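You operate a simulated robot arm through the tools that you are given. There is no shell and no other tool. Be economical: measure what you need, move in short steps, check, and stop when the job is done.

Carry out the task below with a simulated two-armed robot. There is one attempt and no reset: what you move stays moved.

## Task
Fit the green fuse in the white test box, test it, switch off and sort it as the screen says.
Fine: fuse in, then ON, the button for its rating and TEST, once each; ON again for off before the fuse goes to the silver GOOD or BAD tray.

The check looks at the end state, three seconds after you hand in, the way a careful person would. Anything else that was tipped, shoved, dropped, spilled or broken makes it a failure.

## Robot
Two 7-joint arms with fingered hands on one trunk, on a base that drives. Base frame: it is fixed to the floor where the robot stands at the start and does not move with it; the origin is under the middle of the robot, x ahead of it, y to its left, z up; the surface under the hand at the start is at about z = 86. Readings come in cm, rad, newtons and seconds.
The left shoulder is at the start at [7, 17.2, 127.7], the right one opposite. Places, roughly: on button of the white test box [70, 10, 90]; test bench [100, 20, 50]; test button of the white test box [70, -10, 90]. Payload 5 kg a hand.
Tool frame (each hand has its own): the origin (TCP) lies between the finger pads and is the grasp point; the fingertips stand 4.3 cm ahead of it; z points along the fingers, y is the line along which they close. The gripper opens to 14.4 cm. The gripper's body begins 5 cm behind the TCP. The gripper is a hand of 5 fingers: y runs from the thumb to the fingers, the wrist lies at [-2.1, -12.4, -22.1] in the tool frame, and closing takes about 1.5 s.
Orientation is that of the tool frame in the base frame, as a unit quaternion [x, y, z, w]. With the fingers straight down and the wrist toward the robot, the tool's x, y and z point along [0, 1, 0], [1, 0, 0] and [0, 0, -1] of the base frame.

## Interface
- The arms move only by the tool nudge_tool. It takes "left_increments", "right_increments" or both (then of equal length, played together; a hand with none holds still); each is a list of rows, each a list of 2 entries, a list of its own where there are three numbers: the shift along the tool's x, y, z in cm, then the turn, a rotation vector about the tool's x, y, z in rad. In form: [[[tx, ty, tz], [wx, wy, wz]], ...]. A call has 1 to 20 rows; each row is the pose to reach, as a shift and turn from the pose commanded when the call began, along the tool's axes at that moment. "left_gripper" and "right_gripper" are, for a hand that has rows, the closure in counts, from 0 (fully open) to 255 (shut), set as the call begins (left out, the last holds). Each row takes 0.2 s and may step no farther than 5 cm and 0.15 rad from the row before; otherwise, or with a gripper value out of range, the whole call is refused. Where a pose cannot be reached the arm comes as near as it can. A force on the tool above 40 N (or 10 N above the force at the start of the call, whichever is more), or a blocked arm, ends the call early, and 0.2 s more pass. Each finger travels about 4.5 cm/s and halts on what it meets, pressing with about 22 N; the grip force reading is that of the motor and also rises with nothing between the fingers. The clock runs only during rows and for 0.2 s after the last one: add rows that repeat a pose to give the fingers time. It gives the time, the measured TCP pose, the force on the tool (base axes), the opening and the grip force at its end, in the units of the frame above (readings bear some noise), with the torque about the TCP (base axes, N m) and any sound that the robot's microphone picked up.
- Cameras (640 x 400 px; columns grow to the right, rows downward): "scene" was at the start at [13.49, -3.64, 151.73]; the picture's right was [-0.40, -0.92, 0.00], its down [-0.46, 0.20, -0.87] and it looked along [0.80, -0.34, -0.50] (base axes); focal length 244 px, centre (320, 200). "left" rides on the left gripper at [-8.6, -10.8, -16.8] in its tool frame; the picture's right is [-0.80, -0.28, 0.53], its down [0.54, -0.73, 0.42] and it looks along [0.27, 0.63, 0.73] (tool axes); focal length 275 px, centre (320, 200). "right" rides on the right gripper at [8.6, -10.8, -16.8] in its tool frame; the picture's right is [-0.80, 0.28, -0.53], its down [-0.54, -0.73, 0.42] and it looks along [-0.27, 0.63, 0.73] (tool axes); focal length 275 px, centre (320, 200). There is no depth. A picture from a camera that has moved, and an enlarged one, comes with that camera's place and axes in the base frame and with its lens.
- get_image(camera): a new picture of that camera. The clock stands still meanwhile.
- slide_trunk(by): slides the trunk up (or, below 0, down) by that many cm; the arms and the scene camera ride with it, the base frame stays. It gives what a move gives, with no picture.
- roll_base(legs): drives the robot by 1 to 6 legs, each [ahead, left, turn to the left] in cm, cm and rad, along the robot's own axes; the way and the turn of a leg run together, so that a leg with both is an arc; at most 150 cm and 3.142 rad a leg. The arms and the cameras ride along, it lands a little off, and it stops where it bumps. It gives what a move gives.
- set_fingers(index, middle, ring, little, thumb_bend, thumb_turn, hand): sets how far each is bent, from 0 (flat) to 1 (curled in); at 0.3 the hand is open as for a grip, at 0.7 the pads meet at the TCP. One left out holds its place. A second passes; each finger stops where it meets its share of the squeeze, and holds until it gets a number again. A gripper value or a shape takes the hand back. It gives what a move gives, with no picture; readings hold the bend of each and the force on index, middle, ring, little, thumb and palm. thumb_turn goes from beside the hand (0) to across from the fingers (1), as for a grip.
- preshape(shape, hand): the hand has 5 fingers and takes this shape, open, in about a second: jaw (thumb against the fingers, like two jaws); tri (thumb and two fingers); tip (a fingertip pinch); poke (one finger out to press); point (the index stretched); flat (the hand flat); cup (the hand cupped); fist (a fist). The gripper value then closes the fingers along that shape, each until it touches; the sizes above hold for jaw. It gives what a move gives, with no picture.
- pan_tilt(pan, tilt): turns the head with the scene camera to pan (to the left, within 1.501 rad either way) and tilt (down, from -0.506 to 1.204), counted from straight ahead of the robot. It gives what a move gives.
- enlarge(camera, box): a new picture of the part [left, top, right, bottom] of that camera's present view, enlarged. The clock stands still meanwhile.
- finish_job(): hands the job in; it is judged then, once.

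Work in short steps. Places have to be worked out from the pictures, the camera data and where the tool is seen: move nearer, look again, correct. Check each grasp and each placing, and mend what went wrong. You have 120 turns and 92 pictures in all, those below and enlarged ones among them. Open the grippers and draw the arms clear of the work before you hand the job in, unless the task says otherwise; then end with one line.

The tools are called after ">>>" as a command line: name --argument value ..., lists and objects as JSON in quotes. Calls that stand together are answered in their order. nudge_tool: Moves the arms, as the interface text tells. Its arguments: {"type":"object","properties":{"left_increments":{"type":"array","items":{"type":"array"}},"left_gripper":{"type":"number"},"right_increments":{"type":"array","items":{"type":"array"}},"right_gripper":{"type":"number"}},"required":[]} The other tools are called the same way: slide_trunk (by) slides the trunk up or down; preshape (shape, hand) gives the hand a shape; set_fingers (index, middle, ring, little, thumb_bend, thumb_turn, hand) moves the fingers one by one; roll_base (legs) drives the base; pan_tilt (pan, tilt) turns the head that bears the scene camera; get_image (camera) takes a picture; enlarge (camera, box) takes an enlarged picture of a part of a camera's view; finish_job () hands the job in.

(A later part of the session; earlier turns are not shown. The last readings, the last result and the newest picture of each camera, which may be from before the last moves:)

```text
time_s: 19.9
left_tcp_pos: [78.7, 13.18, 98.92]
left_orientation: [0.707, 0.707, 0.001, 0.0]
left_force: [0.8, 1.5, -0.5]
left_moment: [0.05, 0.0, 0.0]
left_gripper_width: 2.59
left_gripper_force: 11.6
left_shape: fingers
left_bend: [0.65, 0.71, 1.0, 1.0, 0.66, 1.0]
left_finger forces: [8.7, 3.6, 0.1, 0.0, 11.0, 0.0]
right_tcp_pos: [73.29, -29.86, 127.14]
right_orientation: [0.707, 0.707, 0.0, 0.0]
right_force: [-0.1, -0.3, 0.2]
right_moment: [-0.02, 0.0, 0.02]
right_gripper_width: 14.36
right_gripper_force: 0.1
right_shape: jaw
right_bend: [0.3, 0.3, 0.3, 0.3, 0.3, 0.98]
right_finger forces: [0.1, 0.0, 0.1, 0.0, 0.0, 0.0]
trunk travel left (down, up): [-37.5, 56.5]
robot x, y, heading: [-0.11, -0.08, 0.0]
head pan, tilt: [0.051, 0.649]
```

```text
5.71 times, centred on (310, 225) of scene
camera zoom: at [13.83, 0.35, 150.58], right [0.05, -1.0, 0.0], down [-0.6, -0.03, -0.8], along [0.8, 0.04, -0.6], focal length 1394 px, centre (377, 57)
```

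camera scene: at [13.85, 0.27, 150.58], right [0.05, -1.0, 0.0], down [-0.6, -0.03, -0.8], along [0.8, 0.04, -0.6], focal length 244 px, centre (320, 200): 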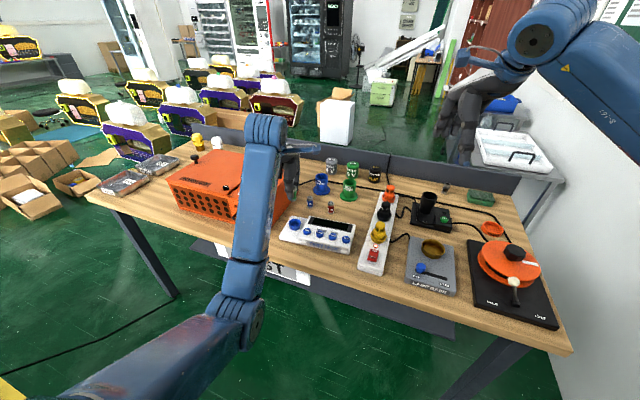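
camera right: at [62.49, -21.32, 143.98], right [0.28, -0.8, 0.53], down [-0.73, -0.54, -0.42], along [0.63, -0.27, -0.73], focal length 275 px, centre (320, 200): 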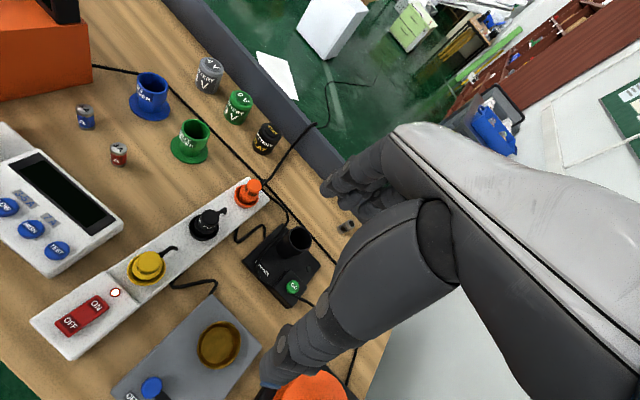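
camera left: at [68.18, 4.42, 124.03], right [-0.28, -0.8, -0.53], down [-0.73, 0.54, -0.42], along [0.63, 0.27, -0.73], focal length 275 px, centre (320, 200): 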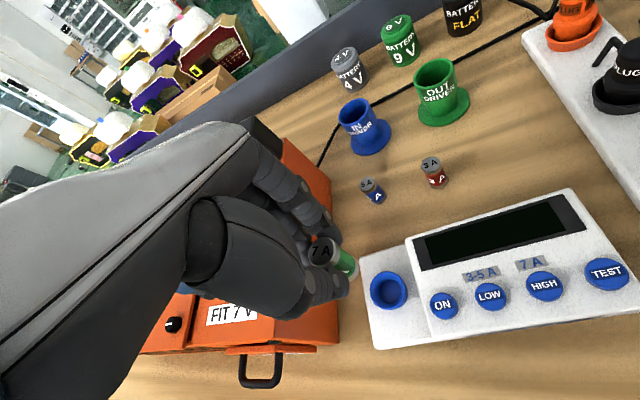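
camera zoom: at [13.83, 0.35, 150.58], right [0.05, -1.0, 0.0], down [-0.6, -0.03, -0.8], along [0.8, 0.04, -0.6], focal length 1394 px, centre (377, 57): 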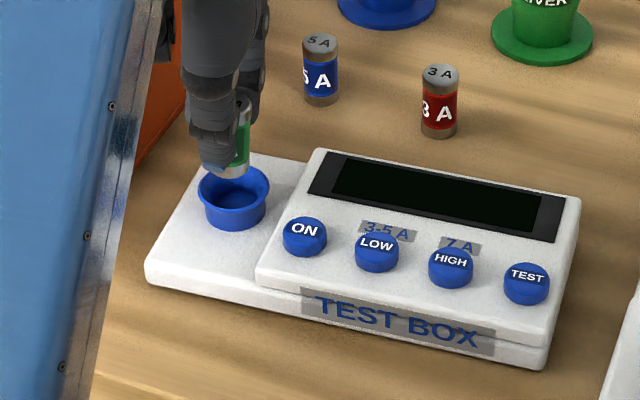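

Views suggest the fuse is ~0.5 cm too far left (+y). Correct by -0.5 in y and descend 1.3 cm for a direct comparison at the rim.

>>> nudge_tool --left_increments '[[[-0.5, 0, 0], [0, 0, 0]], [[-0.5, 0, 1.2], [0, 0, 0]], [[-0.5, 0, 1.2], [0, 0, 0]]]'

>>> enlarge --camera "left" --box '[290, 230, 410, 320]'

>>> enlarge --camera "scene" --box '[280, 200, 320, 230]'

```text
time_s: 20.7
left_tcp_pos: [78.76, 12.73, 97.68]
left_orientation: [0.707, 0.707, -0.001, 0.0]
left_force: [-0.1, 0.0, 0.0]
left_moment: [-0.03, 0.02, -0.02]
left_gripper_width: 2.6
left_gripper_force: 12.2
left_shape: fingers
left_bend: [0.65, 0.71, 1.0, 1.0, 0.66, 1.0]
left_finger forces: [8.6, 3.6, 0.0, 0.1, 11.1, 0.1]
right_tcp_pos: [73.2, -30.0, 127.18]
right_orientation: [0.707, 0.707, 0.0, 0.0]
right_force: [0.2, 0.5, -0.1]
right_moment: [-0.03, -0.02, 0.01]
right_gripper_width: 14.34
right_gripper_force: 0.1
right_shape: jaw
right_bend: [0.3, 0.3, 0.3, 0.3, 0.3, 0.98]
right_finger forces: [0.1, 0.0, 0.0, 0.0, 0.0, 0.0]
trunk travel left (down, up): [-37.5, 56.5]
robot x, y, heading: [-0.1, -0.25, -0.004]
head pan, tilt: [0.051, 0.649]
```

```text
4.44 times, centred on (350, 275) of left
camera zoom: at [67.91, 3.96, 114.42], right [-0.28, -0.8, -0.53], down [-0.73, 0.54, -0.42], along [0.63, 0.27, -0.73], focal length 1224 px, centre (187, -133)
```

zoom: 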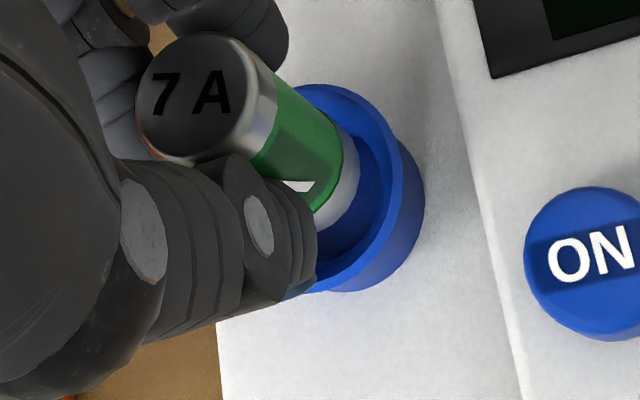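

```text
13.33 times, centred on (300, 215) of scene
camera zoom: at [13.84, 0.36, 150.58], right [0.05, -1.0, 0.0], down [-0.6, -0.03, -0.8], along [0.8, 0.04, -0.6], focal length 3252 px, centre (587, 0)
```

zoom: 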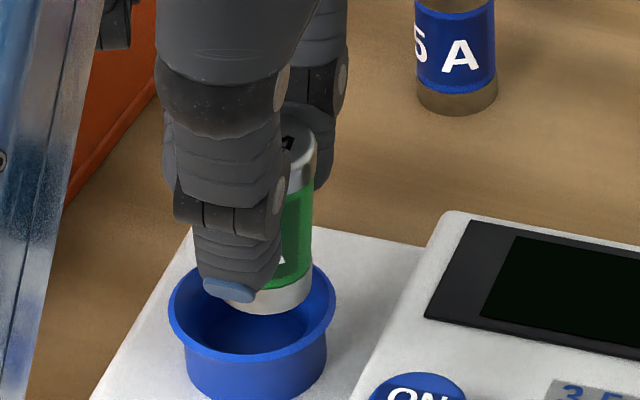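

Now fuse is slightly right/near of centre: shift +0.3 y, +0.25 x, and descend 0.7 cm.

>>> nudge_tool --left_increments '[[[0.3, 0.25, 0], [0, 0, 0]], [[0.3, 0.25, 0.7], [0, 0, 0]], [[0.3, 0.25, 0.7], [0, 0, 0]]]'

>>> enlarge --camera "left" --box '[290, 230, 410, 320]'

>>> enlarge --camera "scene" --box '[280, 200, 320, 230]'

```text
time_s: 21.5
left_tcp_pos: [78.93, 12.78, 97.03]
left_orientation: [0.707, 0.707, 0.001, 0.0]
left_force: [0.3, 0.2, -0.7]
left_moment: [0.01, -0.04, 0.03]
left_gripper_width: 2.58
left_gripper_force: 12.0
left_shape: fingers
left_bend: [0.65, 0.71, 1.0, 1.0, 0.66, 1.0]
left_finger forces: [8.7, 3.6, 0.0, 0.1, 11.2, 0.1]
right_tcp_pos: [73.16, -30.09, 127.24]
right_orientation: [0.707, 0.708, 0.0, -0.001]
right_force: [-0.4, 0.2, 1.2]
right_moment: [0.0, -0.02, 0.0]
right_gripper_width: 14.35
right_gripper_force: 0.1
right_shape: jaw
right_bend: [0.3, 0.3, 0.3, 0.3, 0.3, 0.98]
right_finger forces: [0.0, 0.0, 0.0, 0.0, 0.1, 0.0]
trunk travel left (down, up): [-37.5, 56.5]
robot x, y, heading: [0.37, 0.23, 0.003]
head pan, tilt: [0.051, 0.649]
```

```text
4.44 times, centred on (350, 275) of left
camera zoom: at [68.19, 4.23, 113.74], right [-0.28, -0.8, -0.53], down [-0.73, 0.54, -0.42], along [0.63, 0.27, -0.73], focal length 1224 px, centre (187, -133)
```

zoom: 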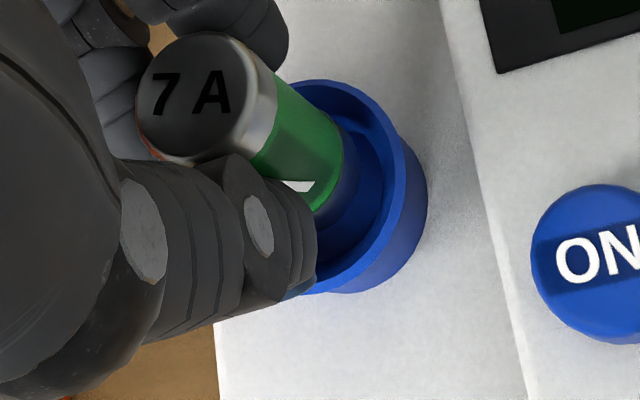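

```text
13.33 times, centred on (300, 215) of scene
camera zoom: at [13.84, 0.36, 150.58], right [0.05, -1.0, 0.0], down [-0.6, -0.03, -0.8], along [0.8, 0.04, -0.6], focal length 3252 px, centre (587, 0)
```

zoom: 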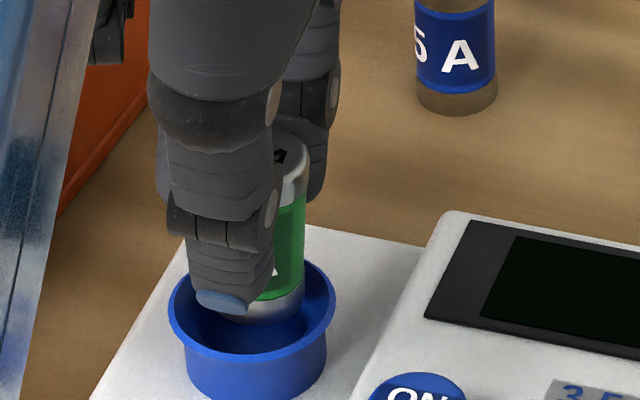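

Aligned. Descend gently in small steps, watching the force.

>>> nudge_tool --left_increments '[[[0, 0, 0.4], [0, 0, 0]], [[0, 0, 0.8], [0, 0, 0]], [[0, 0, 1.1], [0, 0, 0]], [[0, 0, 1.1], [0, 0, 0]]]'

>>> enlarge --camera "left" --box '[290, 230, 410, 320]'

>>> enlarge --camera "scene" --box '[280, 200, 320, 230]'

```text
time_s: 22.5
left_tcp_pos: [79.06, 12.95, 95.86]
left_orientation: [0.707, 0.707, -0.001, -0.001]
left_force: [-0.1, 0.1, -1.1]
left_moment: [-0.03, -0.01, 0.01]
left_gripper_width: 2.59
left_gripper_force: 11.8
left_shape: fingers
left_bend: [0.65, 0.71, 1.0, 1.0, 0.66, 1.0]
left_finger forces: [8.7, 3.7, 0.0, 0.0, 11.1, 0.0]
right_tcp_pos: [73.28, -29.94, 127.23]
right_orientation: [0.707, 0.708, 0.0, 0.0]
right_force: [-0.6, 0.0, 0.1]
right_moment: [-0.03, -0.03, -0.02]
right_gripper_width: 14.34
right_gripper_force: 0.0
right_shape: jaw
right_bend: [0.3, 0.3, 0.3, 0.3, 0.3, 0.98]
right_finger forces: [0.1, 0.0, 0.0, 0.1, 0.0, 0.0]
trunk travel left (down, up): [-37.5, 56.5]
robot x, y, heading: [0.23, 0.22, 0.004]
head pan, tilt: [0.051, 0.649]
```

```text
4.44 times, centred on (350, 275) of left
camera zoom: at [68.24, 4.23, 112.65], right [-0.28, -0.8, -0.53], down [-0.73, 0.54, -0.42], along [0.63, 0.27, -0.73], focal length 1224 px, centre (187, -133)
```

zoom: 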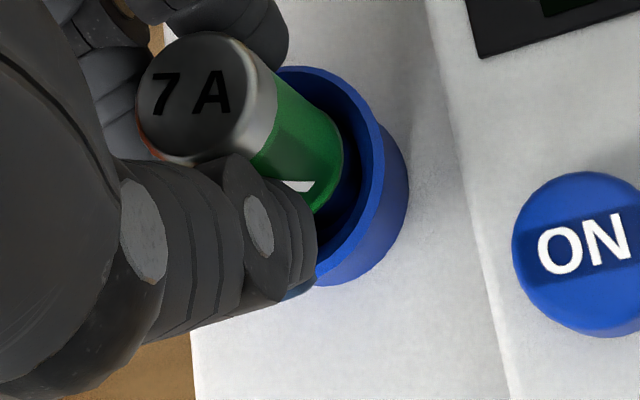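

```text
13.33 times, centred on (300, 215) of scene
camera zoom: at [13.85, 0.36, 150.58], right [0.05, -1.0, 0.0], down [-0.6, -0.03, -0.8], along [0.8, 0.04, -0.6], focal length 3252 px, centre (587, 0)
```

zoom: 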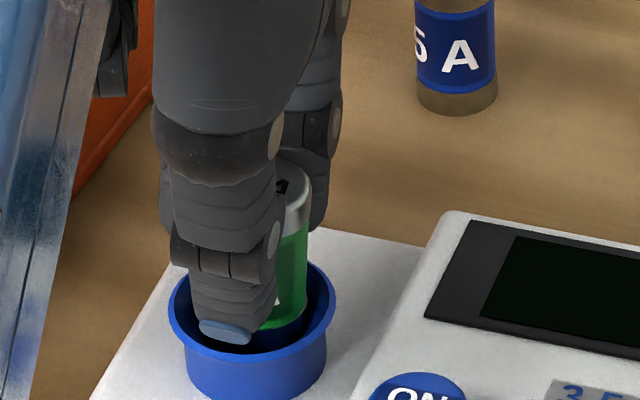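

No contact force yet; continue down in small steps.

>>> nudge_tool --left_increments '[[[0, 0, 0.3], [0, 0, 0]], [[0, 0, 0.6], [0, 0, 0]], [[0, 0, 0.6], [0, 0, 0]]]'

>>> enlarge --camera "scene" --box '[280, 200, 320, 230]'

```text
time_s: 23.3
left_tcp_pos: [79.01, 13.04, 95.4]
left_orientation: [0.707, 0.708, 0.0, 0.0]
left_force: [0.6, 0.3, -0.6]
left_moment: [0.01, -0.01, -0.02]
left_gripper_width: 2.58
left_gripper_force: 11.3
left_shape: fingers
left_bend: [0.65, 0.71, 1.0, 1.0, 0.66, 1.0]
left_finger forces: [8.7, 3.5, 0.1, 0.0, 11.1, 0.1]
right_tcp_pos: [73.35, -29.89, 127.23]
right_orientation: [0.707, 0.707, 0.001, -0.001]
right_force: [-0.7, -0.5, -0.2]
right_moment: [-0.03, 0.02, -0.01]
right_gripper_width: 14.34
right_gripper_force: 0.1
right_shape: jaw
right_bend: [0.3, 0.3, 0.3, 0.3, 0.3, 0.98]
right_finger forces: [0.0, 0.0, 0.0, 0.0, 0.0, 0.0]
trunk travel left (down, up): [-37.5, 56.5]
robot x, y, heading: [0.37, 0.33, -0.001]
head pan, tilt: [0.051, 0.649]
```

```text
13.33 times, centred on (300, 215) of scene
camera zoom: at [13.85, 0.36, 150.58], right [0.05, -1.0, 0.0], down [-0.6, -0.03, -0.8], along [0.8, 0.04, -0.6], focal length 3252 px, centre (587, 0)
```

zoom: 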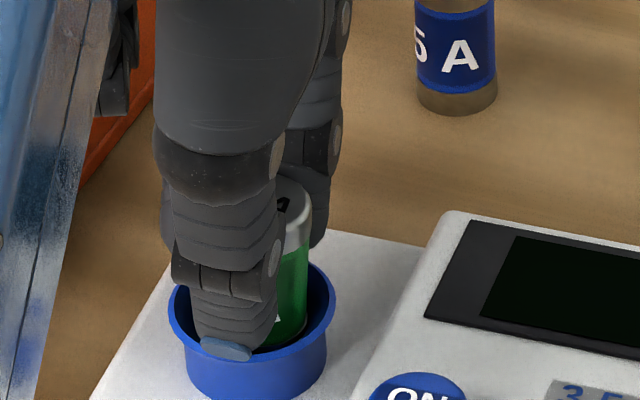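

>>> nudge_tool --left_increments '[[[0.2, 0.1, 0.2], [0, 0, 0]], [[0.2, 0.1, 0.5], [0, 0, 0]], [[0.2, 0.1, 0.5], [0, 0, 0]]]'

>>> enlarge --camera "scene" --box '[280, 200, 320, 230]'

>>> enlarge --camera "left" --box '[290, 230, 410, 320]'

```text
time_s: 24.1
left_tcp_pos: [79.13, 13.24, 94.97]
left_orientation: [0.707, 0.708, 0.001, 0.001]
left_force: [0.6, 1.9, 13.5]
left_moment: [-0.05, -0.06, 0.01]
left_gripper_width: 2.59
left_gripper_force: 15.0
left_shape: fingers
left_bend: [0.65, 0.71, 1.0, 1.0, 0.66, 1.0]
left_finger forces: [10.7, 5.7, 0.0, 0.1, 13.5, 0.0]
right_tcp_pos: [73.2, -29.79, 127.19]
right_orientation: [0.707, 0.707, 0.0, -0.001]
right_force: [0.1, -0.2, 0.2]
right_moment: [-0.02, 0.03, -0.01]
right_gripper_width: 14.38
right_gripper_force: 0.0
right_shape: jaw
right_bend: [0.3, 0.3, 0.3, 0.3, 0.3, 0.98]
right_finger forces: [0.0, 0.0, 0.0, 0.1, 0.0, 0.1]
trunk travel left (down, up): [-37.5, 56.5]
robot x, y, heading: [0.08, -0.1, -0.005]
head pan, tilt: [0.051, 0.649]
```

```text
13.33 times, centred on (300, 215) of scene
camera zoom: at [13.72, 0.38, 150.61], right [0.05, -1.0, 0.0], down [-0.6, -0.03, -0.8], along [0.8, 0.04, -0.6], focal length 3252 px, centre (587, 0)
```

zoom: 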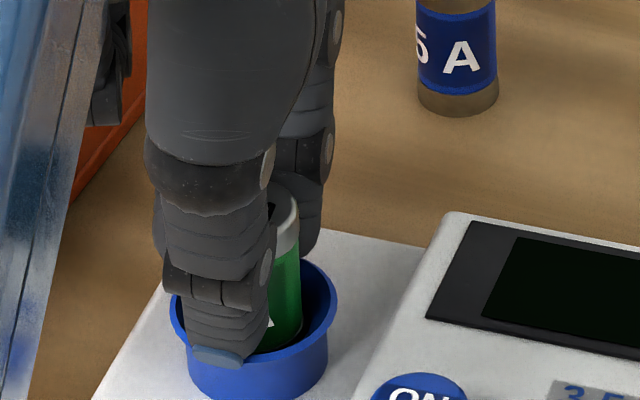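

```text
4.44 times, centred on (350, 275) of left
camera zoom: at [68.24, 4.52, 111.66], right [-0.28, -0.8, -0.53], down [-0.73, 0.54, -0.42], along [0.63, 0.27, -0.73], focal length 1224 px, centre (187, -133)
```

zoom: 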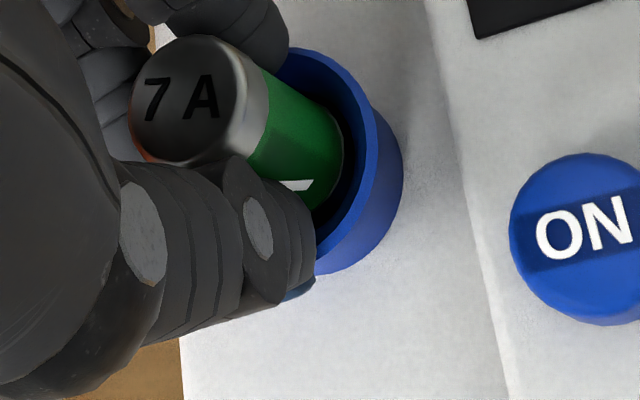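

Contact (13.5 N upward) with the fuse centred in the cup: it appears bottomed. Release slightly and look.

>>> set_fingers --hand "left" --index 0.6 --middle 0.6 --thumb_bend 0.6

>>> enlarge --camera "left" --box '[270, 210, 430, 330]'

```text
time_s: 25.1
left_tcp_pos: [79.09, 13.03, 94.78]
left_orientation: [0.707, 0.708, -0.001, -0.001]
left_force: [0.0, -0.6, 2.5]
left_moment: [0.0, 0.05, -0.01]
left_gripper_width: 4.19
left_gripper_force: 1.0
left_shape: fingers
left_bend: [0.6, 0.6, 1.0, 1.0, 0.6, 1.0]
left_finger forces: [0.2, 0.0, 0.0, 0.0, 2.0, 0.0]
right_tcp_pos: [73.21, -29.93, 127.17]
right_orientation: [0.707, 0.707, 0.0, 0.0]
right_force: [-0.7, -0.5, -0.1]
right_moment: [-0.02, -0.01, -0.02]
right_gripper_width: 14.35
right_gripper_force: 0.1
right_shape: jaw
right_bend: [0.3, 0.3, 0.3, 0.3, 0.3, 0.98]
right_finger forces: [0.0, 0.0, 0.1, 0.0, 0.0, 0.1]
trunk travel left (down, up): [-37.5, 56.5]
robot x, y, heading: [-0.08, 0.32, 0.001]
head pan, tilt: [0.051, 0.649]
```

```text
3.33 times, centred on (350, 270) of left
camera zoom: at [68.27, 4.47, 111.43], right [-0.28, -0.8, -0.53], down [-0.73, 0.54, -0.42], along [0.63, 0.27, -0.73], focal length 918 px, centre (220, -33)
```

zoom: 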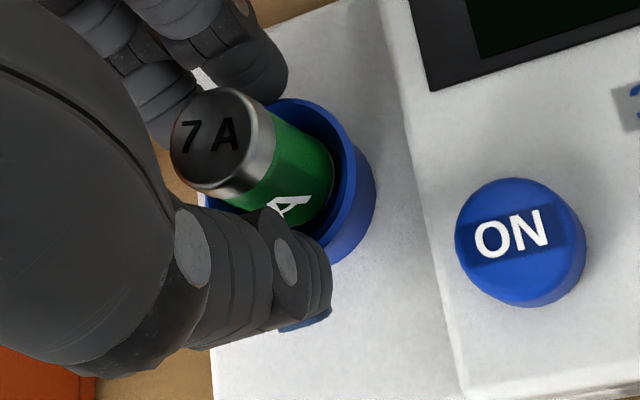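

Fuse stands upright in the cup. Open further and rise.

>>> set_fingers --hand "left" --index 0.5 --middle 0.5 --thumb_bend 0.5

>>> nudge_tool --left_increments '[[[0, 0, -2], [0, 0, 0]], [[0, 0, -5], [0, 0, 0]], [[0, 0, -9], [0, 0, 0]], [[0, 0, -13], [0, 0, 0]], [[0, 0, -13], [0, 0, 0]]]'

>>> enlarge --camera "left" --box '[320, 220, 480, 340]'

>>> enlarge --camera "scene" --box '[270, 190, 370, 260]'

```text
time_s: 26.1
left_tcp_pos: [79.07, 13.14, 94.82]
left_orientation: [0.707, 0.707, 0.0, -0.001]
left_force: [0.9, -0.1, 0.8]
left_moment: [0.01, -0.04, 0.03]
left_gripper_width: 7.76
left_gripper_force: 0.2
left_shape: fingers
left_bend: [0.5, 0.5, 1.0, 1.0, 0.5, 1.0]
left_finger forces: [0.1, 0.0, 0.1, 0.0, 0.0, 0.0]
right_tcp_pos: [73.28, -29.87, 127.33]
right_orientation: [0.708, 0.707, 0.0, -0.001]
right_force: [-1.4, -0.3, -0.2]
right_moment: [-0.01, 0.01, 0.0]
right_gripper_width: 14.36
right_gripper_force: 0.1
right_shape: jaw
right_bend: [0.3, 0.3, 0.3, 0.3, 0.3, 0.98]
right_finger forces: [0.0, 0.0, 0.1, 0.1, 0.0, 0.1]
trunk travel left (down, up): [-37.5, 56.5]
robot x, y, heading: [0.24, 0.16, 0.002]
head pan, tilt: [0.051, 0.649]
```

```text
time_s: 27.3
left_tcp_pos: [79.19, 13.06, 107.87]
left_orientation: [0.707, 0.708, 0.0, -0.001]
left_force: [0.6, 0.3, 0.4]
left_moment: [-0.03, 0.04, -0.04]
left_gripper_width: 7.79
left_gripper_force: 0.0
left_shape: fingers
left_bend: [0.5, 0.5, 1.0, 1.0, 0.5, 1.0]
left_finger forces: [0.0, 0.0, 0.1, 0.0, 0.1, 0.1]
right_tcp_pos: [73.31, -29.93, 127.25]
right_orientation: [0.708, 0.707, 0.0, 0.0]
right_force: [-0.7, 0.8, -0.2]
right_moment: [0.01, 0.02, 0.02]
right_gripper_width: 14.34
right_gripper_force: 0.1
right_shape: jaw
right_bend: [0.3, 0.3, 0.3, 0.3, 0.3, 0.98]
right_finger forces: [0.0, 0.0, 0.0, 0.0, 0.0, 0.1]
trunk travel left (down, up): [-37.5, 56.5]
robot x, y, heading: [0.04, -0.11, 0.003]
head pan, tilt: [0.051, 0.649]
```

```text
3.33 times, centred on (400, 280) of left
camera zoom: at [68.36, 4.48, 124.55], right [-0.28, -0.8, -0.53], down [-0.73, 0.54, -0.42], along [0.63, 0.27, -0.73], focal length 918 px, centre (53, -67)
```

zoom: 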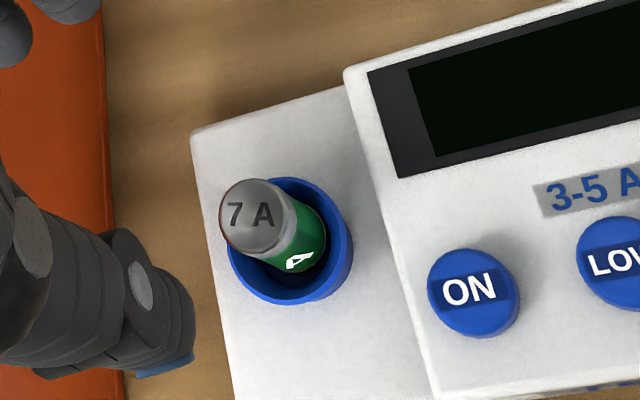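

```text
5.71 times, centred on (320, 225) of scene
camera zoom: at [13.88, 0.39, 150.57], right [0.05, -1.0, 0.0], down [-0.6, -0.03, -0.8], along [0.8, 0.04, -0.61], focal length 1394 px, centre (320, 57)
```

zoom: 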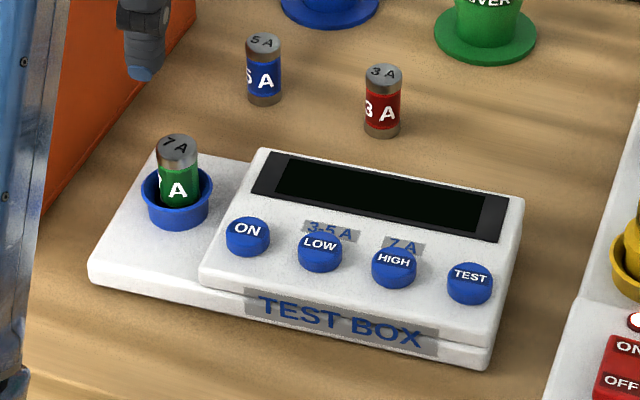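

The fuse sits upright in the socket. Move the left hand back out of the way and shape the right hand to poke.

>>> nudge_tool --left_increments '[[[0, 0, -4], [0, 0, 0]], [[2, 0, -8], [0, 0, 0]], [[5, 0, -11], [0, 0, 0]], [[8.5, 0, -14], [0, 0, 0]], [[12, 0, -17], [0, 0, 0]], [[16, 0, -18], [0, 0, 0]], [[20, 0, -18], [0, 0, 0]], [[20, 0, -18], [0, 0, 0]]]'

>>> preshape --hand "right" --shape "poke"

>>> nudge_tool --right_increments '[[[4, 0, 4], [0, 0, 0]], [[8, 0, 7], [0, 0, 0]], [[12, 0, 10], [0, 0, 0]], [[16, 0, 13], [0, 0, 0]], [[20, 0, 16], [0, 0, 0]], [[20, 0, 16], [0, 0, 0]]]'

>>> get_image --camera "right"

>>> get_image --camera "left"

>>> get_image --camera "scene"

```text
time_s: 29.1
left_tcp_pos: [79.17, 32.86, 125.87]
left_orientation: [0.707, 0.707, 0.001, -0.002]
left_force: [-0.3, 1.4, 0.3]
left_moment: [0.06, 0.0, -0.03]
left_gripper_width: 7.79
left_gripper_force: 0.0
left_shape: fingers
left_bend: [0.5, 0.5, 1.0, 1.0, 0.5, 1.0]
left_finger forces: [0.1, 0.1, 0.0, 0.0, 0.0, 0.0]
right_tcp_pos: [73.24, -30.05, 127.14]
right_orientation: [0.707, 0.707, 0.0, -0.001]
right_force: [0.3, -0.9, -0.5]
right_moment: [-0.02, -0.03, 0.0]
right_gripper_width: 14.37
right_gripper_force: 0.1
right_shape: jaw
right_bend: [0.3, 0.3, 0.3, 0.3, 0.3, 0.98]
right_finger forces: [0.1, 0.0, 0.0, 0.1, 0.0, 0.0]
trunk travel left (down, up): [-37.5, 56.5]
robot x, y, heading: [0.37, 0.17, 0.0]
head pan, tilt: [0.051, 0.649]
```

```text
time_s: 30.0
left_tcp_pos: [79.19, 32.96, 125.73]
left_orientation: [0.708, 0.707, 0.0, -0.001]
left_force: [0.8, -0.5, 1.3]
left_moment: [-0.03, 0.0, 0.05]
left_gripper_width: 7.78
left_gripper_force: 0.0
left_shape: fingers
left_bend: [0.5, 0.5, 1.0, 1.0, 0.5, 1.0]
left_finger forces: [0.0, 0.1, 0.1, 0.1, 0.0, 0.1]
right_tcp_pos: [73.28, -29.78, 127.19]
right_orientation: [0.707, 0.707, 0.0, 0.0]
right_force: [-0.3, 0.2, 0.3]
right_moment: [0.02, 0.02, 0.01]
right_gripper_width: 0.0
right_gripper_force: 0.0
right_shape: poke
right_bend: [0.7, 0.7, 0.99, 0.99, 1.0, 1.0]
right_finger forces: [0.0, 0.0, 0.0, 0.0, 0.0, 0.0]
trunk travel left (down, up): [-37.5, 56.5]
robot x, y, heading: [-0.29, -0.01, -0.003]
head pan, tilt: [0.051, 0.649]
```

```text
refused: row 1 steps farther than a row can; nothing moved
```

```text
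43 pictures are left
camera right: at [62.51, -21.2, 143.99], right [0.28, -0.8, 0.53], down [-0.73, -0.54, -0.42], along [0.63, -0.27, -0.73], focal length 275 px, centre (320, 200)
```

right: 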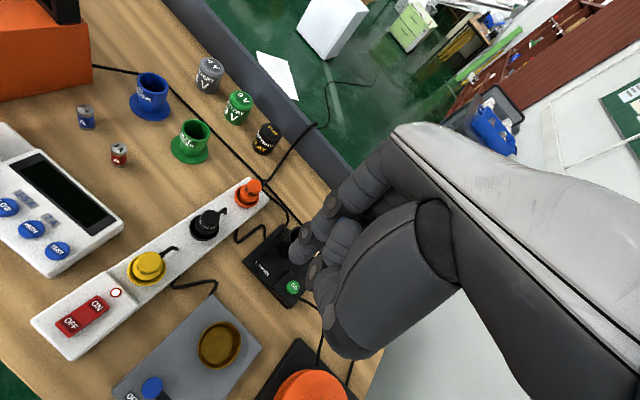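

```text
42 pictures are left
camera left: at [68.36, 24.44, 142.49], right [-0.28, -0.8, -0.53], down [-0.73, 0.54, -0.42], along [0.63, 0.27, -0.73], focal length 275 px, centre (320, 200)
```

left: 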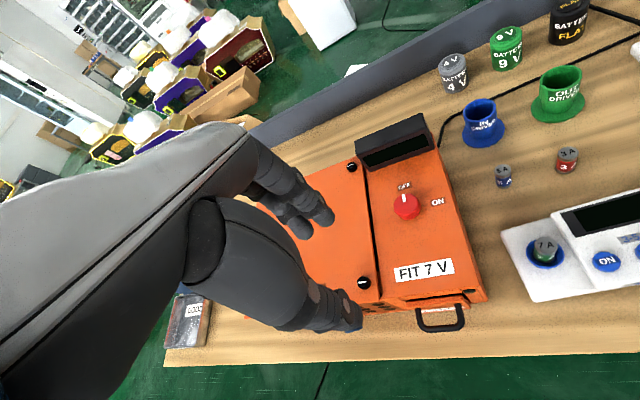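

```text
41 pictures are left
camera scene: at [13.86, 0.4, 150.58], right [0.05, -1.0, 0.0], down [-0.6, -0.03, -0.8], along [0.8, 0.04, -0.6], focal length 244 px, centre (320, 200)
```

scene: 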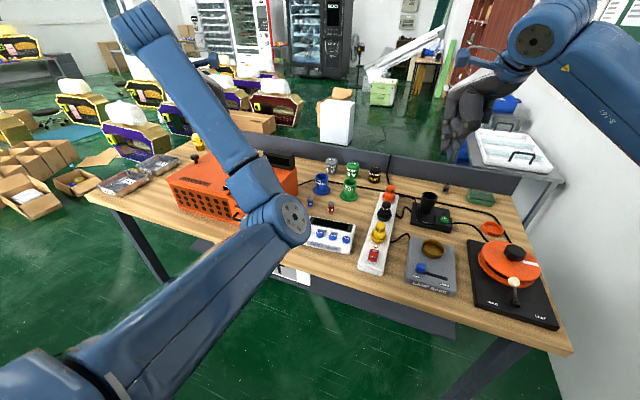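

Poke uses index and middle; I curl the middle so only the index presses, and zoom to locate the fingertip relative to the TCP.

>>> set_fingers --hand "right" --index 0.6 --middle 1 --ring 1 --little 1 --thumb_bend 1

>>> nudge_tool --right_increments '[[[3.5, 0, 3], [0, 0, 0]], [[7, 0, 6], [0, 0, 0]], [[10.5, 0, 9], [0, 0, 0]], [[14, 0, 12], [0, 0, 0]], [[18, 0, 14], [0, 0, 0]], [[22, 0, 15], [0, 0, 0]], [[26, 0, 15], [0, 0, 0]], [[26, 0, 15], [0, 0, 0]]]'

>>> get_image --camera "right"

>>> get_image --camera "scene"

```text
time_s: 31.0
left_tcp_pos: [79.05, 33.05, 125.77]
left_orientation: [0.707, 0.707, 0.0, 0.0]
left_force: [-0.1, -0.1, 0.5]
left_moment: [-0.02, 0.01, -0.01]
left_gripper_width: 7.8
left_gripper_force: 0.1
left_shape: fingers
left_bend: [0.5, 0.5, 1.0, 1.0, 0.5, 1.0]
left_finger forces: [0.0, 0.1, 0.0, 0.0, 0.0, 0.0]
right_tcp_pos: [73.27, -29.88, 127.14]
right_orientation: [0.708, 0.706, 0.0, 0.0]
right_force: [0.3, -0.3, 0.3]
right_moment: [0.0, -0.03, 0.0]
right_gripper_width: 4.32
right_gripper_force: 0.2
right_shape: fingers
right_bend: [0.27, 0.92, 1.0, 1.0, 1.0, 1.0]
right_finger forces: [0.0, 0.0, 0.0, 0.0, 0.0, 0.0]
trunk travel left (down, up): [-37.5, 56.5]
robot x, y, heading: [0.14, 0.14, 0.003]
head pan, tilt: [0.051, 0.649]
```

```text
time_s: 32.8
left_tcp_pos: [79.21, 32.8, 125.94]
left_orientation: [0.707, 0.707, 0.001, -0.001]
left_force: [-0.4, -1.1, -0.4]
left_moment: [0.04, -0.01, 0.0]
left_gripper_width: 7.81
left_gripper_force: 0.1
left_shape: fingers
left_bend: [0.5, 0.5, 1.0, 1.0, 0.5, 1.0]
left_finger forces: [0.1, 0.0, 0.0, 0.0, 0.0, 0.1]
right_tcp_pos: [73.45, -3.98, 112.36]
right_orientation: [0.707, 0.707, 0.001, -0.001]
right_force: [-0.4, -0.7, -0.5]
right_moment: [0.06, 0.02, 0.02]
right_gripper_width: 4.32
right_gripper_force: 0.1
right_shape: fingers
right_bend: [0.27, 0.93, 1.0, 1.0, 1.0, 1.0]
right_finger forces: [0.0, 0.0, 0.1, 0.1, 0.0, 0.0]
trunk travel left (down, up): [-37.5, 56.5]
robot x, y, heading: [0.05, 0.26, 0.002]
head pan, tilt: [0.051, 0.649]
```

```text
40 pictures are left
camera right: at [62.57, 4.72, 129.08], right [0.28, -0.8, 0.53], down [-0.73, -0.54, -0.42], along [0.63, -0.27, -0.73], focal length 275 px, centre (320, 200)
```

right: 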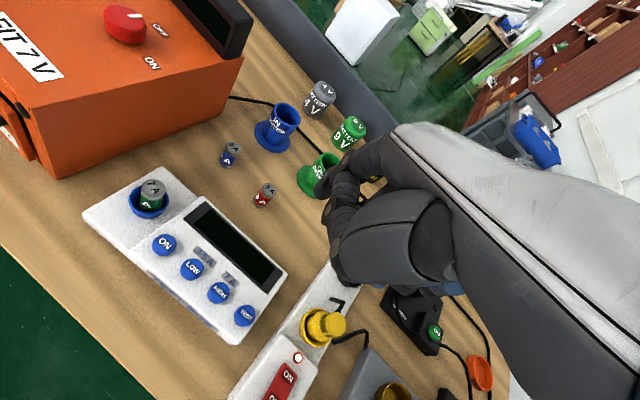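

```text
39 pictures are left
camera scene: at [13.83, 0.23, 150.58], right [0.05, -1.0, 0.0], down [-0.6, -0.03, -0.8], along [0.8, 0.04, -0.6], focal length 244 px, centre (320, 200)
```

scene: 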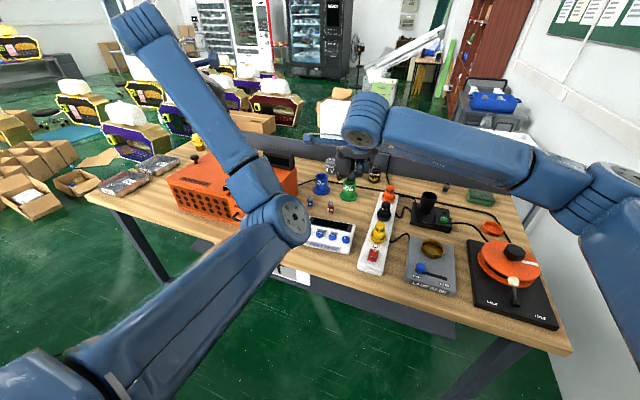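

The curled thumb blocked the index; I return to the stock poke shape and look at the fingertips.

>>> preshape --hand "right" --shape "poke"

>>> enlarge --camera "right" --box '[80, 150, 400, 350]'

>>> enlarge --camera "scene" --box '[280, 130, 420, 260]'

>>> get_image --camera "left"

```text
time_s: 33.7
left_tcp_pos: [79.23, 33.05, 125.81]
left_orientation: [0.707, 0.707, 0.0, 0.0]
left_force: [0.0, 0.7, -0.1]
left_moment: [-0.04, 0.0, 0.02]
left_gripper_width: 7.79
left_gripper_force: 0.1
left_shape: fingers
left_bend: [0.5, 0.5, 1.0, 1.0, 0.5, 1.0]
left_finger forces: [0.0, 0.1, 0.1, 0.1, 0.0, 0.0]
right_tcp_pos: [73.29, -3.81, 112.2]
right_orientation: [0.707, 0.707, 0.0, 0.001]
right_force: [-0.1, -0.2, 0.0]
right_moment: [0.0, 0.02, -0.01]
right_gripper_width: 0.0
right_gripper_force: 0.0
right_shape: poke
right_bend: [0.7, 0.7, 0.99, 0.99, 1.0, 1.0]
right_finger forces: [0.0, 0.0, 0.0, 0.0, 0.1, 0.0]
trunk travel left (down, up): [-37.5, 56.5]
robot x, y, heading: [0.19, -0.14, 0.002]
head pan, tilt: [0.051, 0.649]
```

```text
2.00 times, centred on (240, 250) of right
camera zoom: at [62.58, 4.86, 129.07], right [0.28, -0.8, 0.53], down [-0.73, -0.54, -0.42], along [0.63, -0.27, -0.73], focal length 551 px, centre (480, 100)
```

zoom: 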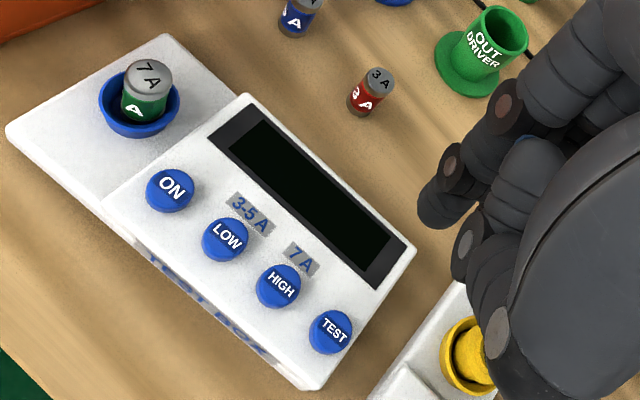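

```text
3.08 times, centred on (350, 195) of scene
camera zoom: at [13.85, 0.4, 150.58], right [0.05, -1.0, 0.0], down [-0.6, -0.03, -0.8], along [0.8, 0.04, -0.6], focal length 750 px, centre (228, 215)
```

zoom: 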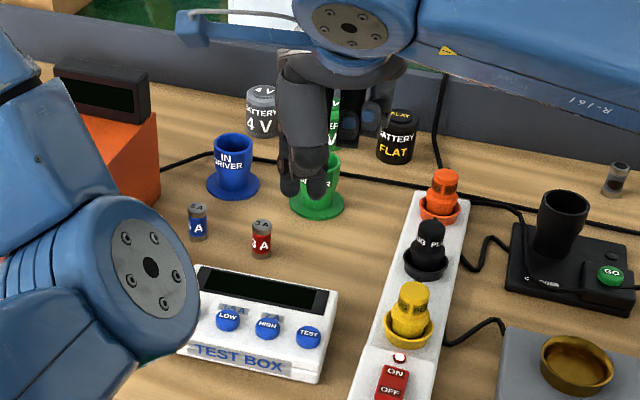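

```text
36 pictures are left
camera left: at [68.35, 24.44, 142.5], right [-0.28, -0.8, -0.53], down [-0.73, 0.54, -0.42], along [0.63, 0.27, -0.73], focal length 275 px, centre (320, 200)
```

left: 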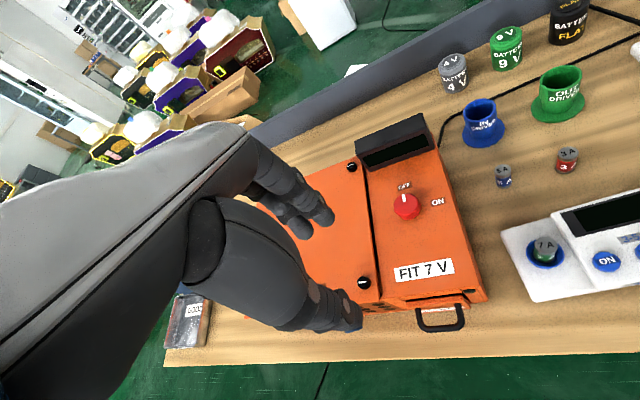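

Poke gives two fingertips ~2.8 cm apart; buttons are only 4.6 cm apart, so I try the "point" shape with a single finger.

>>> preshape --hand "right" --shape "point"

>>> get_image --camera "right"

>>> enlarge --camera "scene" --box '[280, 130, 420, 260]'

```text
time_s: 34.6
left_tcp_pos: [79.04, 33.07, 125.71]
left_orientation: [0.707, 0.707, 0.001, 0.0]
left_force: [0.2, -1.1, 0.2]
left_moment: [-0.01, 0.02, 0.04]
left_gripper_width: 7.81
left_gripper_force: 0.1
left_shape: fingers
left_bend: [0.5, 0.5, 1.0, 1.0, 0.5, 1.0]
left_finger forces: [0.0, 0.0, 0.0, 0.0, 0.0, 0.0]
right_tcp_pos: [73.42, -3.96, 112.35]
right_orientation: [0.707, 0.707, 0.0, 0.0]
right_force: [-0.7, -0.6, 0.8]
right_moment: [0.02, 0.01, -0.03]
right_gripper_width: 0.0
right_gripper_force: 0.1
right_shape: point
right_bend: [0.19, 1.0, 1.0, 1.0, 0.98, 0.88]
right_finger forces: [0.0, 0.0, 0.0, 0.1, 0.1, 0.1]
trunk travel left (down, up): [-37.5, 56.5]
robot x, y, heading: [0.14, 0.02, 0.0]
head pan, tilt: [0.051, 0.649]
```

```text
35 pictures are left
camera right: at [62.58, 4.83, 129.07], right [0.28, -0.8, 0.53], down [-0.73, -0.54, -0.42], along [0.63, -0.27, -0.73], focal length 275 px, centre (320, 200)
```

right: 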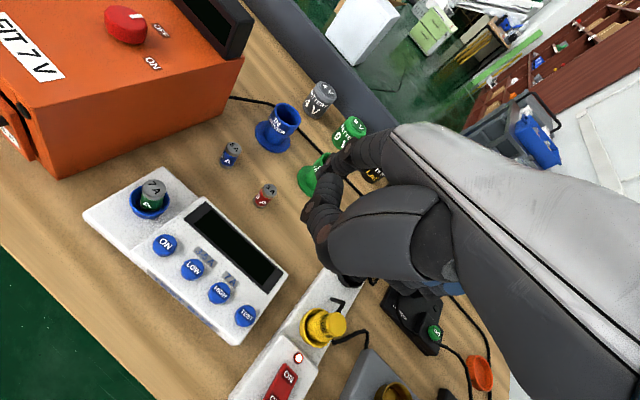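

```text
3.08 times, centred on (350, 195) of scene
camera zoom: at [13.85, 0.38, 150.58], right [0.05, -1.0, 0.0], down [-0.6, -0.03, -0.8], along [0.8, 0.04, -0.6], focal length 750 px, centre (228, 215)
```

zoom: 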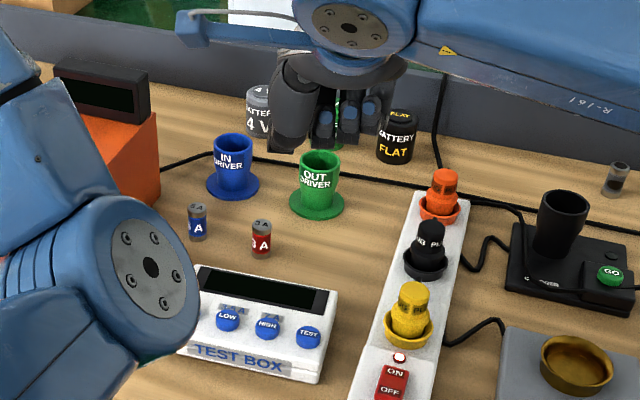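

Point sends the finger too far forward. Back to poke, then bend the middle a little more so only the index leads.

>>> preshape --hand "right" --shape "poke"

>>> set_fingers --hand "right" --middle 0.85

>>> enlarge --camera "scene" --box '[320, 140, 380, 190]'

>>> enlarge --camera "right" --box '[240, 170, 400, 270]'

```text
time_s: 35.5
left_tcp_pos: [79.22, 33.1, 125.77]
left_orientation: [0.707, 0.707, 0.0, 0.001]
left_force: [0.1, -0.1, -0.2]
left_moment: [0.01, -0.03, 0.0]
left_gripper_width: 7.78
left_gripper_force: 0.0
left_shape: fingers
left_bend: [0.5, 0.5, 1.0, 1.0, 0.5, 1.0]
left_finger forces: [0.0, 0.0, 0.1, 0.0, 0.1, 0.0]
right_tcp_pos: [73.41, -3.82, 112.23]
right_orientation: [0.707, 0.707, 0.0, -0.001]
right_force: [-0.4, 0.7, -0.6]
right_moment: [-0.01, 0.05, 0.0]
right_gripper_width: 0.03
right_gripper_force: 0.0
right_shape: poke
right_bend: [0.7, 0.7, 0.99, 0.99, 1.0, 1.0]
right_finger forces: [0.1, 0.0, 0.0, 0.0, 0.0, 0.1]
trunk travel left (down, up): [-37.5, 56.5]
robot x, y, heading: [-0.08, 0.21, -0.001]
head pan, tilt: [0.051, 0.649]
```

```text
time_s: 36.5
left_tcp_pos: [79.15, 33.11, 125.77]
left_orientation: [0.707, 0.707, -0.001, 0.001]
left_force: [0.2, 0.2, 0.4]
left_moment: [-0.03, -0.01, 0.01]
left_gripper_width: 7.78
left_gripper_force: 0.1
left_shape: fingers
left_bend: [0.5, 0.5, 1.0, 1.0, 0.5, 1.0]
left_finger forces: [0.0, 0.0, 0.0, 0.0, 0.1, 0.1]
right_tcp_pos: [73.4, -3.86, 112.24]
right_orientation: [0.707, 0.707, 0.0, 0.0]
right_force: [-0.3, -0.2, -0.2]
right_moment: [0.04, -0.01, -0.01]
right_gripper_width: 4.85
right_gripper_force: 0.0
right_shape: fingers
right_bend: [0.7, 0.84, 0.99, 0.99, 1.0, 1.0]
right_finger forces: [0.0, 0.1, 0.1, 0.1, 0.0, 0.0]
trunk travel left (down, up): [-37.5, 56.5]
robot x, y, heading: [0.16, 0.13, 0.002]
head pan, tilt: [0.051, 0.649]
```

```text
8.00 times, centred on (350, 165) of scene
camera zoom: at [13.85, 0.38, 150.58], right [0.05, -1.0, 0.0], down [-0.6, -0.03, -0.8], along [0.8, 0.04, -0.6], focal length 1951 px, centre (80, 480)
```

zoom: 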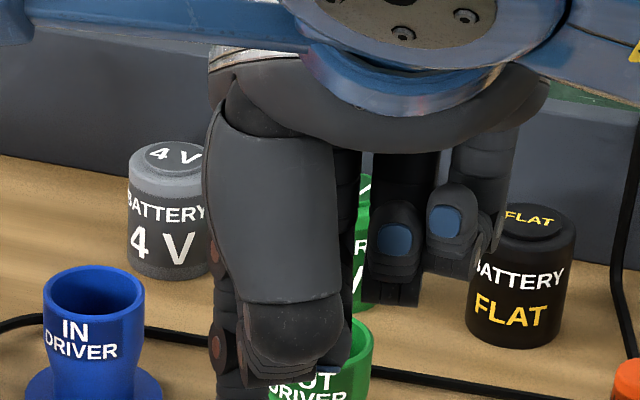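

```text
4.00 times, centred on (320, 220) of right
camera zoom: at [62.57, 4.83, 129.07], right [0.28, -0.8, 0.53], down [-0.73, -0.54, -0.42], along [0.63, -0.27, -0.73], focal length 1101 px, centre (320, 120)
```

zoom: 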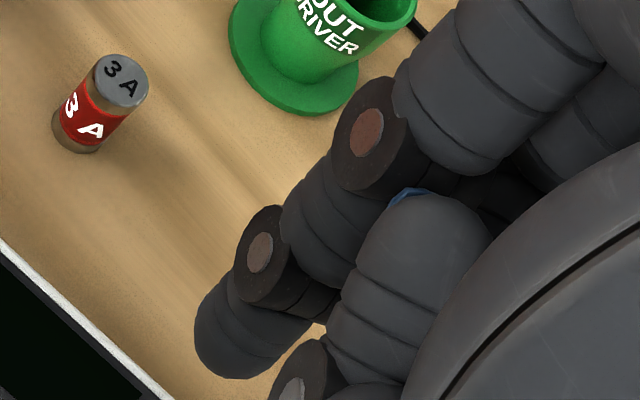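

>>> enlarge --camera "scene" --box '[320, 160, 380, 200]'

```text
10.00 times, centred on (350, 180) of scene
camera zoom: at [13.85, 0.38, 150.58], right [0.05, -1.0, 0.0], down [-0.6, -0.03, -0.8], along [0.8, 0.04, -0.6], focal length 2439 px, centre (20, 400)
```

zoom: 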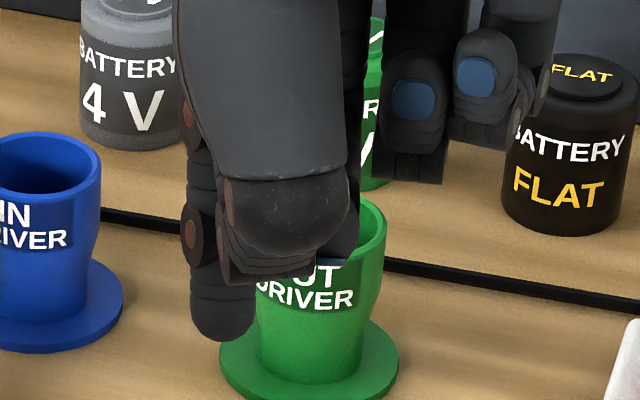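

Index tip is at TCP + (-0.3, +1.0, -3.8). ON is at ≈[75, 8]. Move over ON and descend to ~2 cm above.

>>> nudge_tool --right_increments '[[[4, 0.7, 0], [0, 0, 0]], [[8, 1.4, 0], [0, 0, 0]], [[10.9, 1.9, 2], [0, 0, 0]], [[10.9, 1.9, 6], [0, 0, 0]], [[10.9, 1.9, 10], [0, 0, 0]], [[10.9, 1.9, 14], [0, 0, 0]], [[10.9, 1.9, 14], [0, 0, 0]]]'

>>> enlarge --camera "right" --box '[160, 160, 400, 330]'

>>> enlarge --camera "scene" --box '[280, 190, 380, 260]'

```text
time_s: 38.1
left_tcp_pos: [79.13, 33.12, 125.79]
left_orientation: [0.707, 0.708, -0.001, 0.0]
left_force: [-1.3, -0.1, 0.0]
left_moment: [0.01, -0.03, 0.04]
left_gripper_width: 7.78
left_gripper_force: 0.0
left_shape: fingers
left_bend: [0.5, 0.5, 1.0, 1.0, 0.5, 1.0]
left_finger forces: [0.1, 0.0, 0.0, 0.0, 0.0, 0.1]
right_tcp_pos: [75.2, 6.95, 98.26]
right_orientation: [0.707, 0.707, 0.001, 0.0]
right_force: [0.2, 0.0, 0.1]
right_moment: [-0.01, 0.0, -0.01]
right_gripper_width: 4.87
right_gripper_force: 0.0
right_shape: fingers
right_bend: [0.7, 0.84, 0.99, 0.99, 1.0, 1.0]
right_finger forces: [0.1, 0.0, 0.1, 0.0, 0.0, 0.1]
trunk travel left (down, up): [-37.5, 56.5]
robot x, y, heading: [-0.39, 0.3, -0.001]
head pan, tilt: [0.051, 0.649]
```

```text
2.35 times, centred on (280, 245) of right
camera zoom: at [64.35, 15.63, 115.08], right [0.28, -0.8, 0.53], down [-0.73, -0.54, -0.42], along [0.63, -0.27, -0.73], focal length 648 px, centre (414, 94)
```

zoom: 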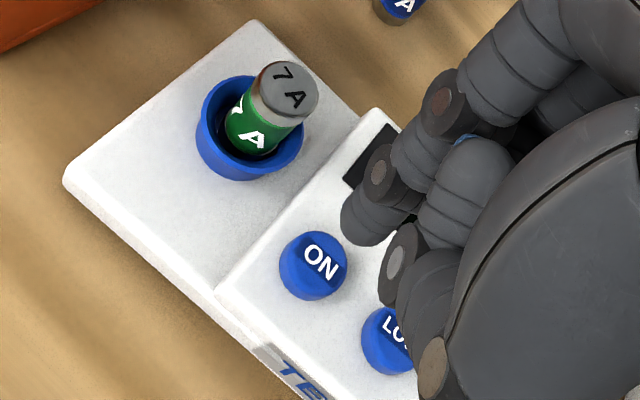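

```text
5.71 times, centred on (330, 225) of scene
camera zoom: at [13.8, 0.37, 150.58], right [0.05, -1.0, 0.0], down [-0.6, -0.03, -0.8], along [0.8, 0.04, -0.6], focal length 1394 px, centre (263, 57)
```

zoom: 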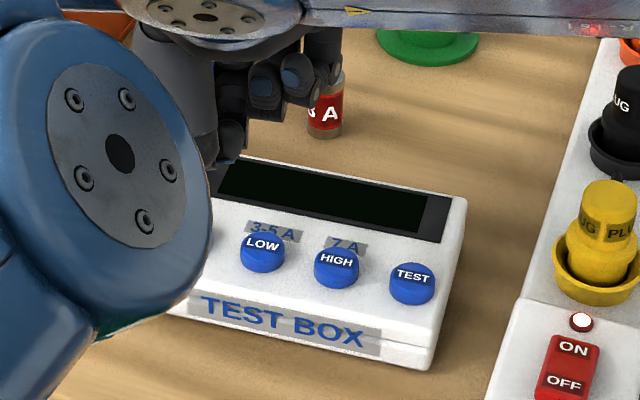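

Tip and ON centre coincide within 0.2 cm. Descend 2.9 cm toward first contact.

>>> nudge_tool --right_increments '[[[0, 0, 1.5], [0, 0, 0]], [[0, 0, 2.5], [0, 0, 0]], [[0, 0, 2.9], [0, 0, 0]], [[0, 0, 2.9], [0, 0, 0]]]'

>>> enlarge --camera "right" --box '[200, 180, 360, 300]'

```text
time_s: 39.1
left_tcp_pos: [79.19, 33.03, 125.74]
left_orientation: [0.707, 0.707, 0.0, 0.0]
left_force: [-0.1, 0.4, 0.5]
left_moment: [-0.04, 0.02, -0.02]
left_gripper_width: 7.82
left_gripper_force: 0.0
left_shape: fingers
left_bend: [0.5, 0.5, 1.0, 1.0, 0.5, 1.0]
left_finger forces: [0.0, 0.1, 0.1, 0.0, 0.0, 0.0]
right_tcp_pos: [75.25, 6.9, 95.24]
right_orientation: [0.707, 0.708, 0.0, 0.0]
right_force: [0.1, -0.2, 0.7]
right_moment: [0.02, 0.02, 0.01]
right_gripper_width: 4.84
right_gripper_force: 0.3
right_shape: fingers
right_bend: [0.7, 0.84, 0.99, 0.99, 1.0, 1.0]
right_finger forces: [0.6, 0.1, 0.1, 0.0, 0.1, 0.0]
trunk travel left (down, up): [-37.5, 56.5]
robot x, y, heading: [0.23, 0.02, 0.002]
head pan, tilt: [0.051, 0.649]
```

```text
3.33 times, centred on (280, 240) of right
camera zoom: at [64.38, 15.65, 112.1], right [0.28, -0.8, 0.53], down [-0.73, -0.54, -0.42], along [0.63, -0.27, -0.73], focal length 918 px, centre (453, 67)
```

zoom: 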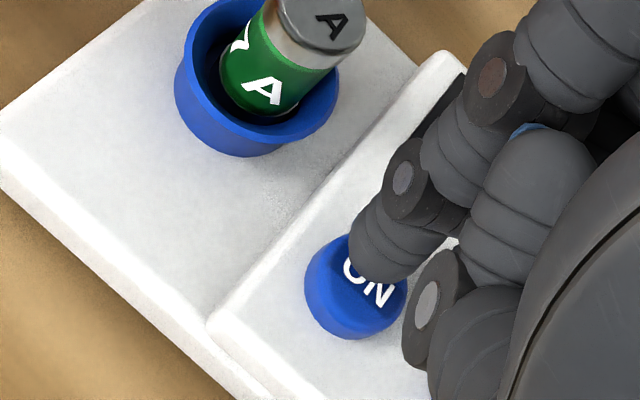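

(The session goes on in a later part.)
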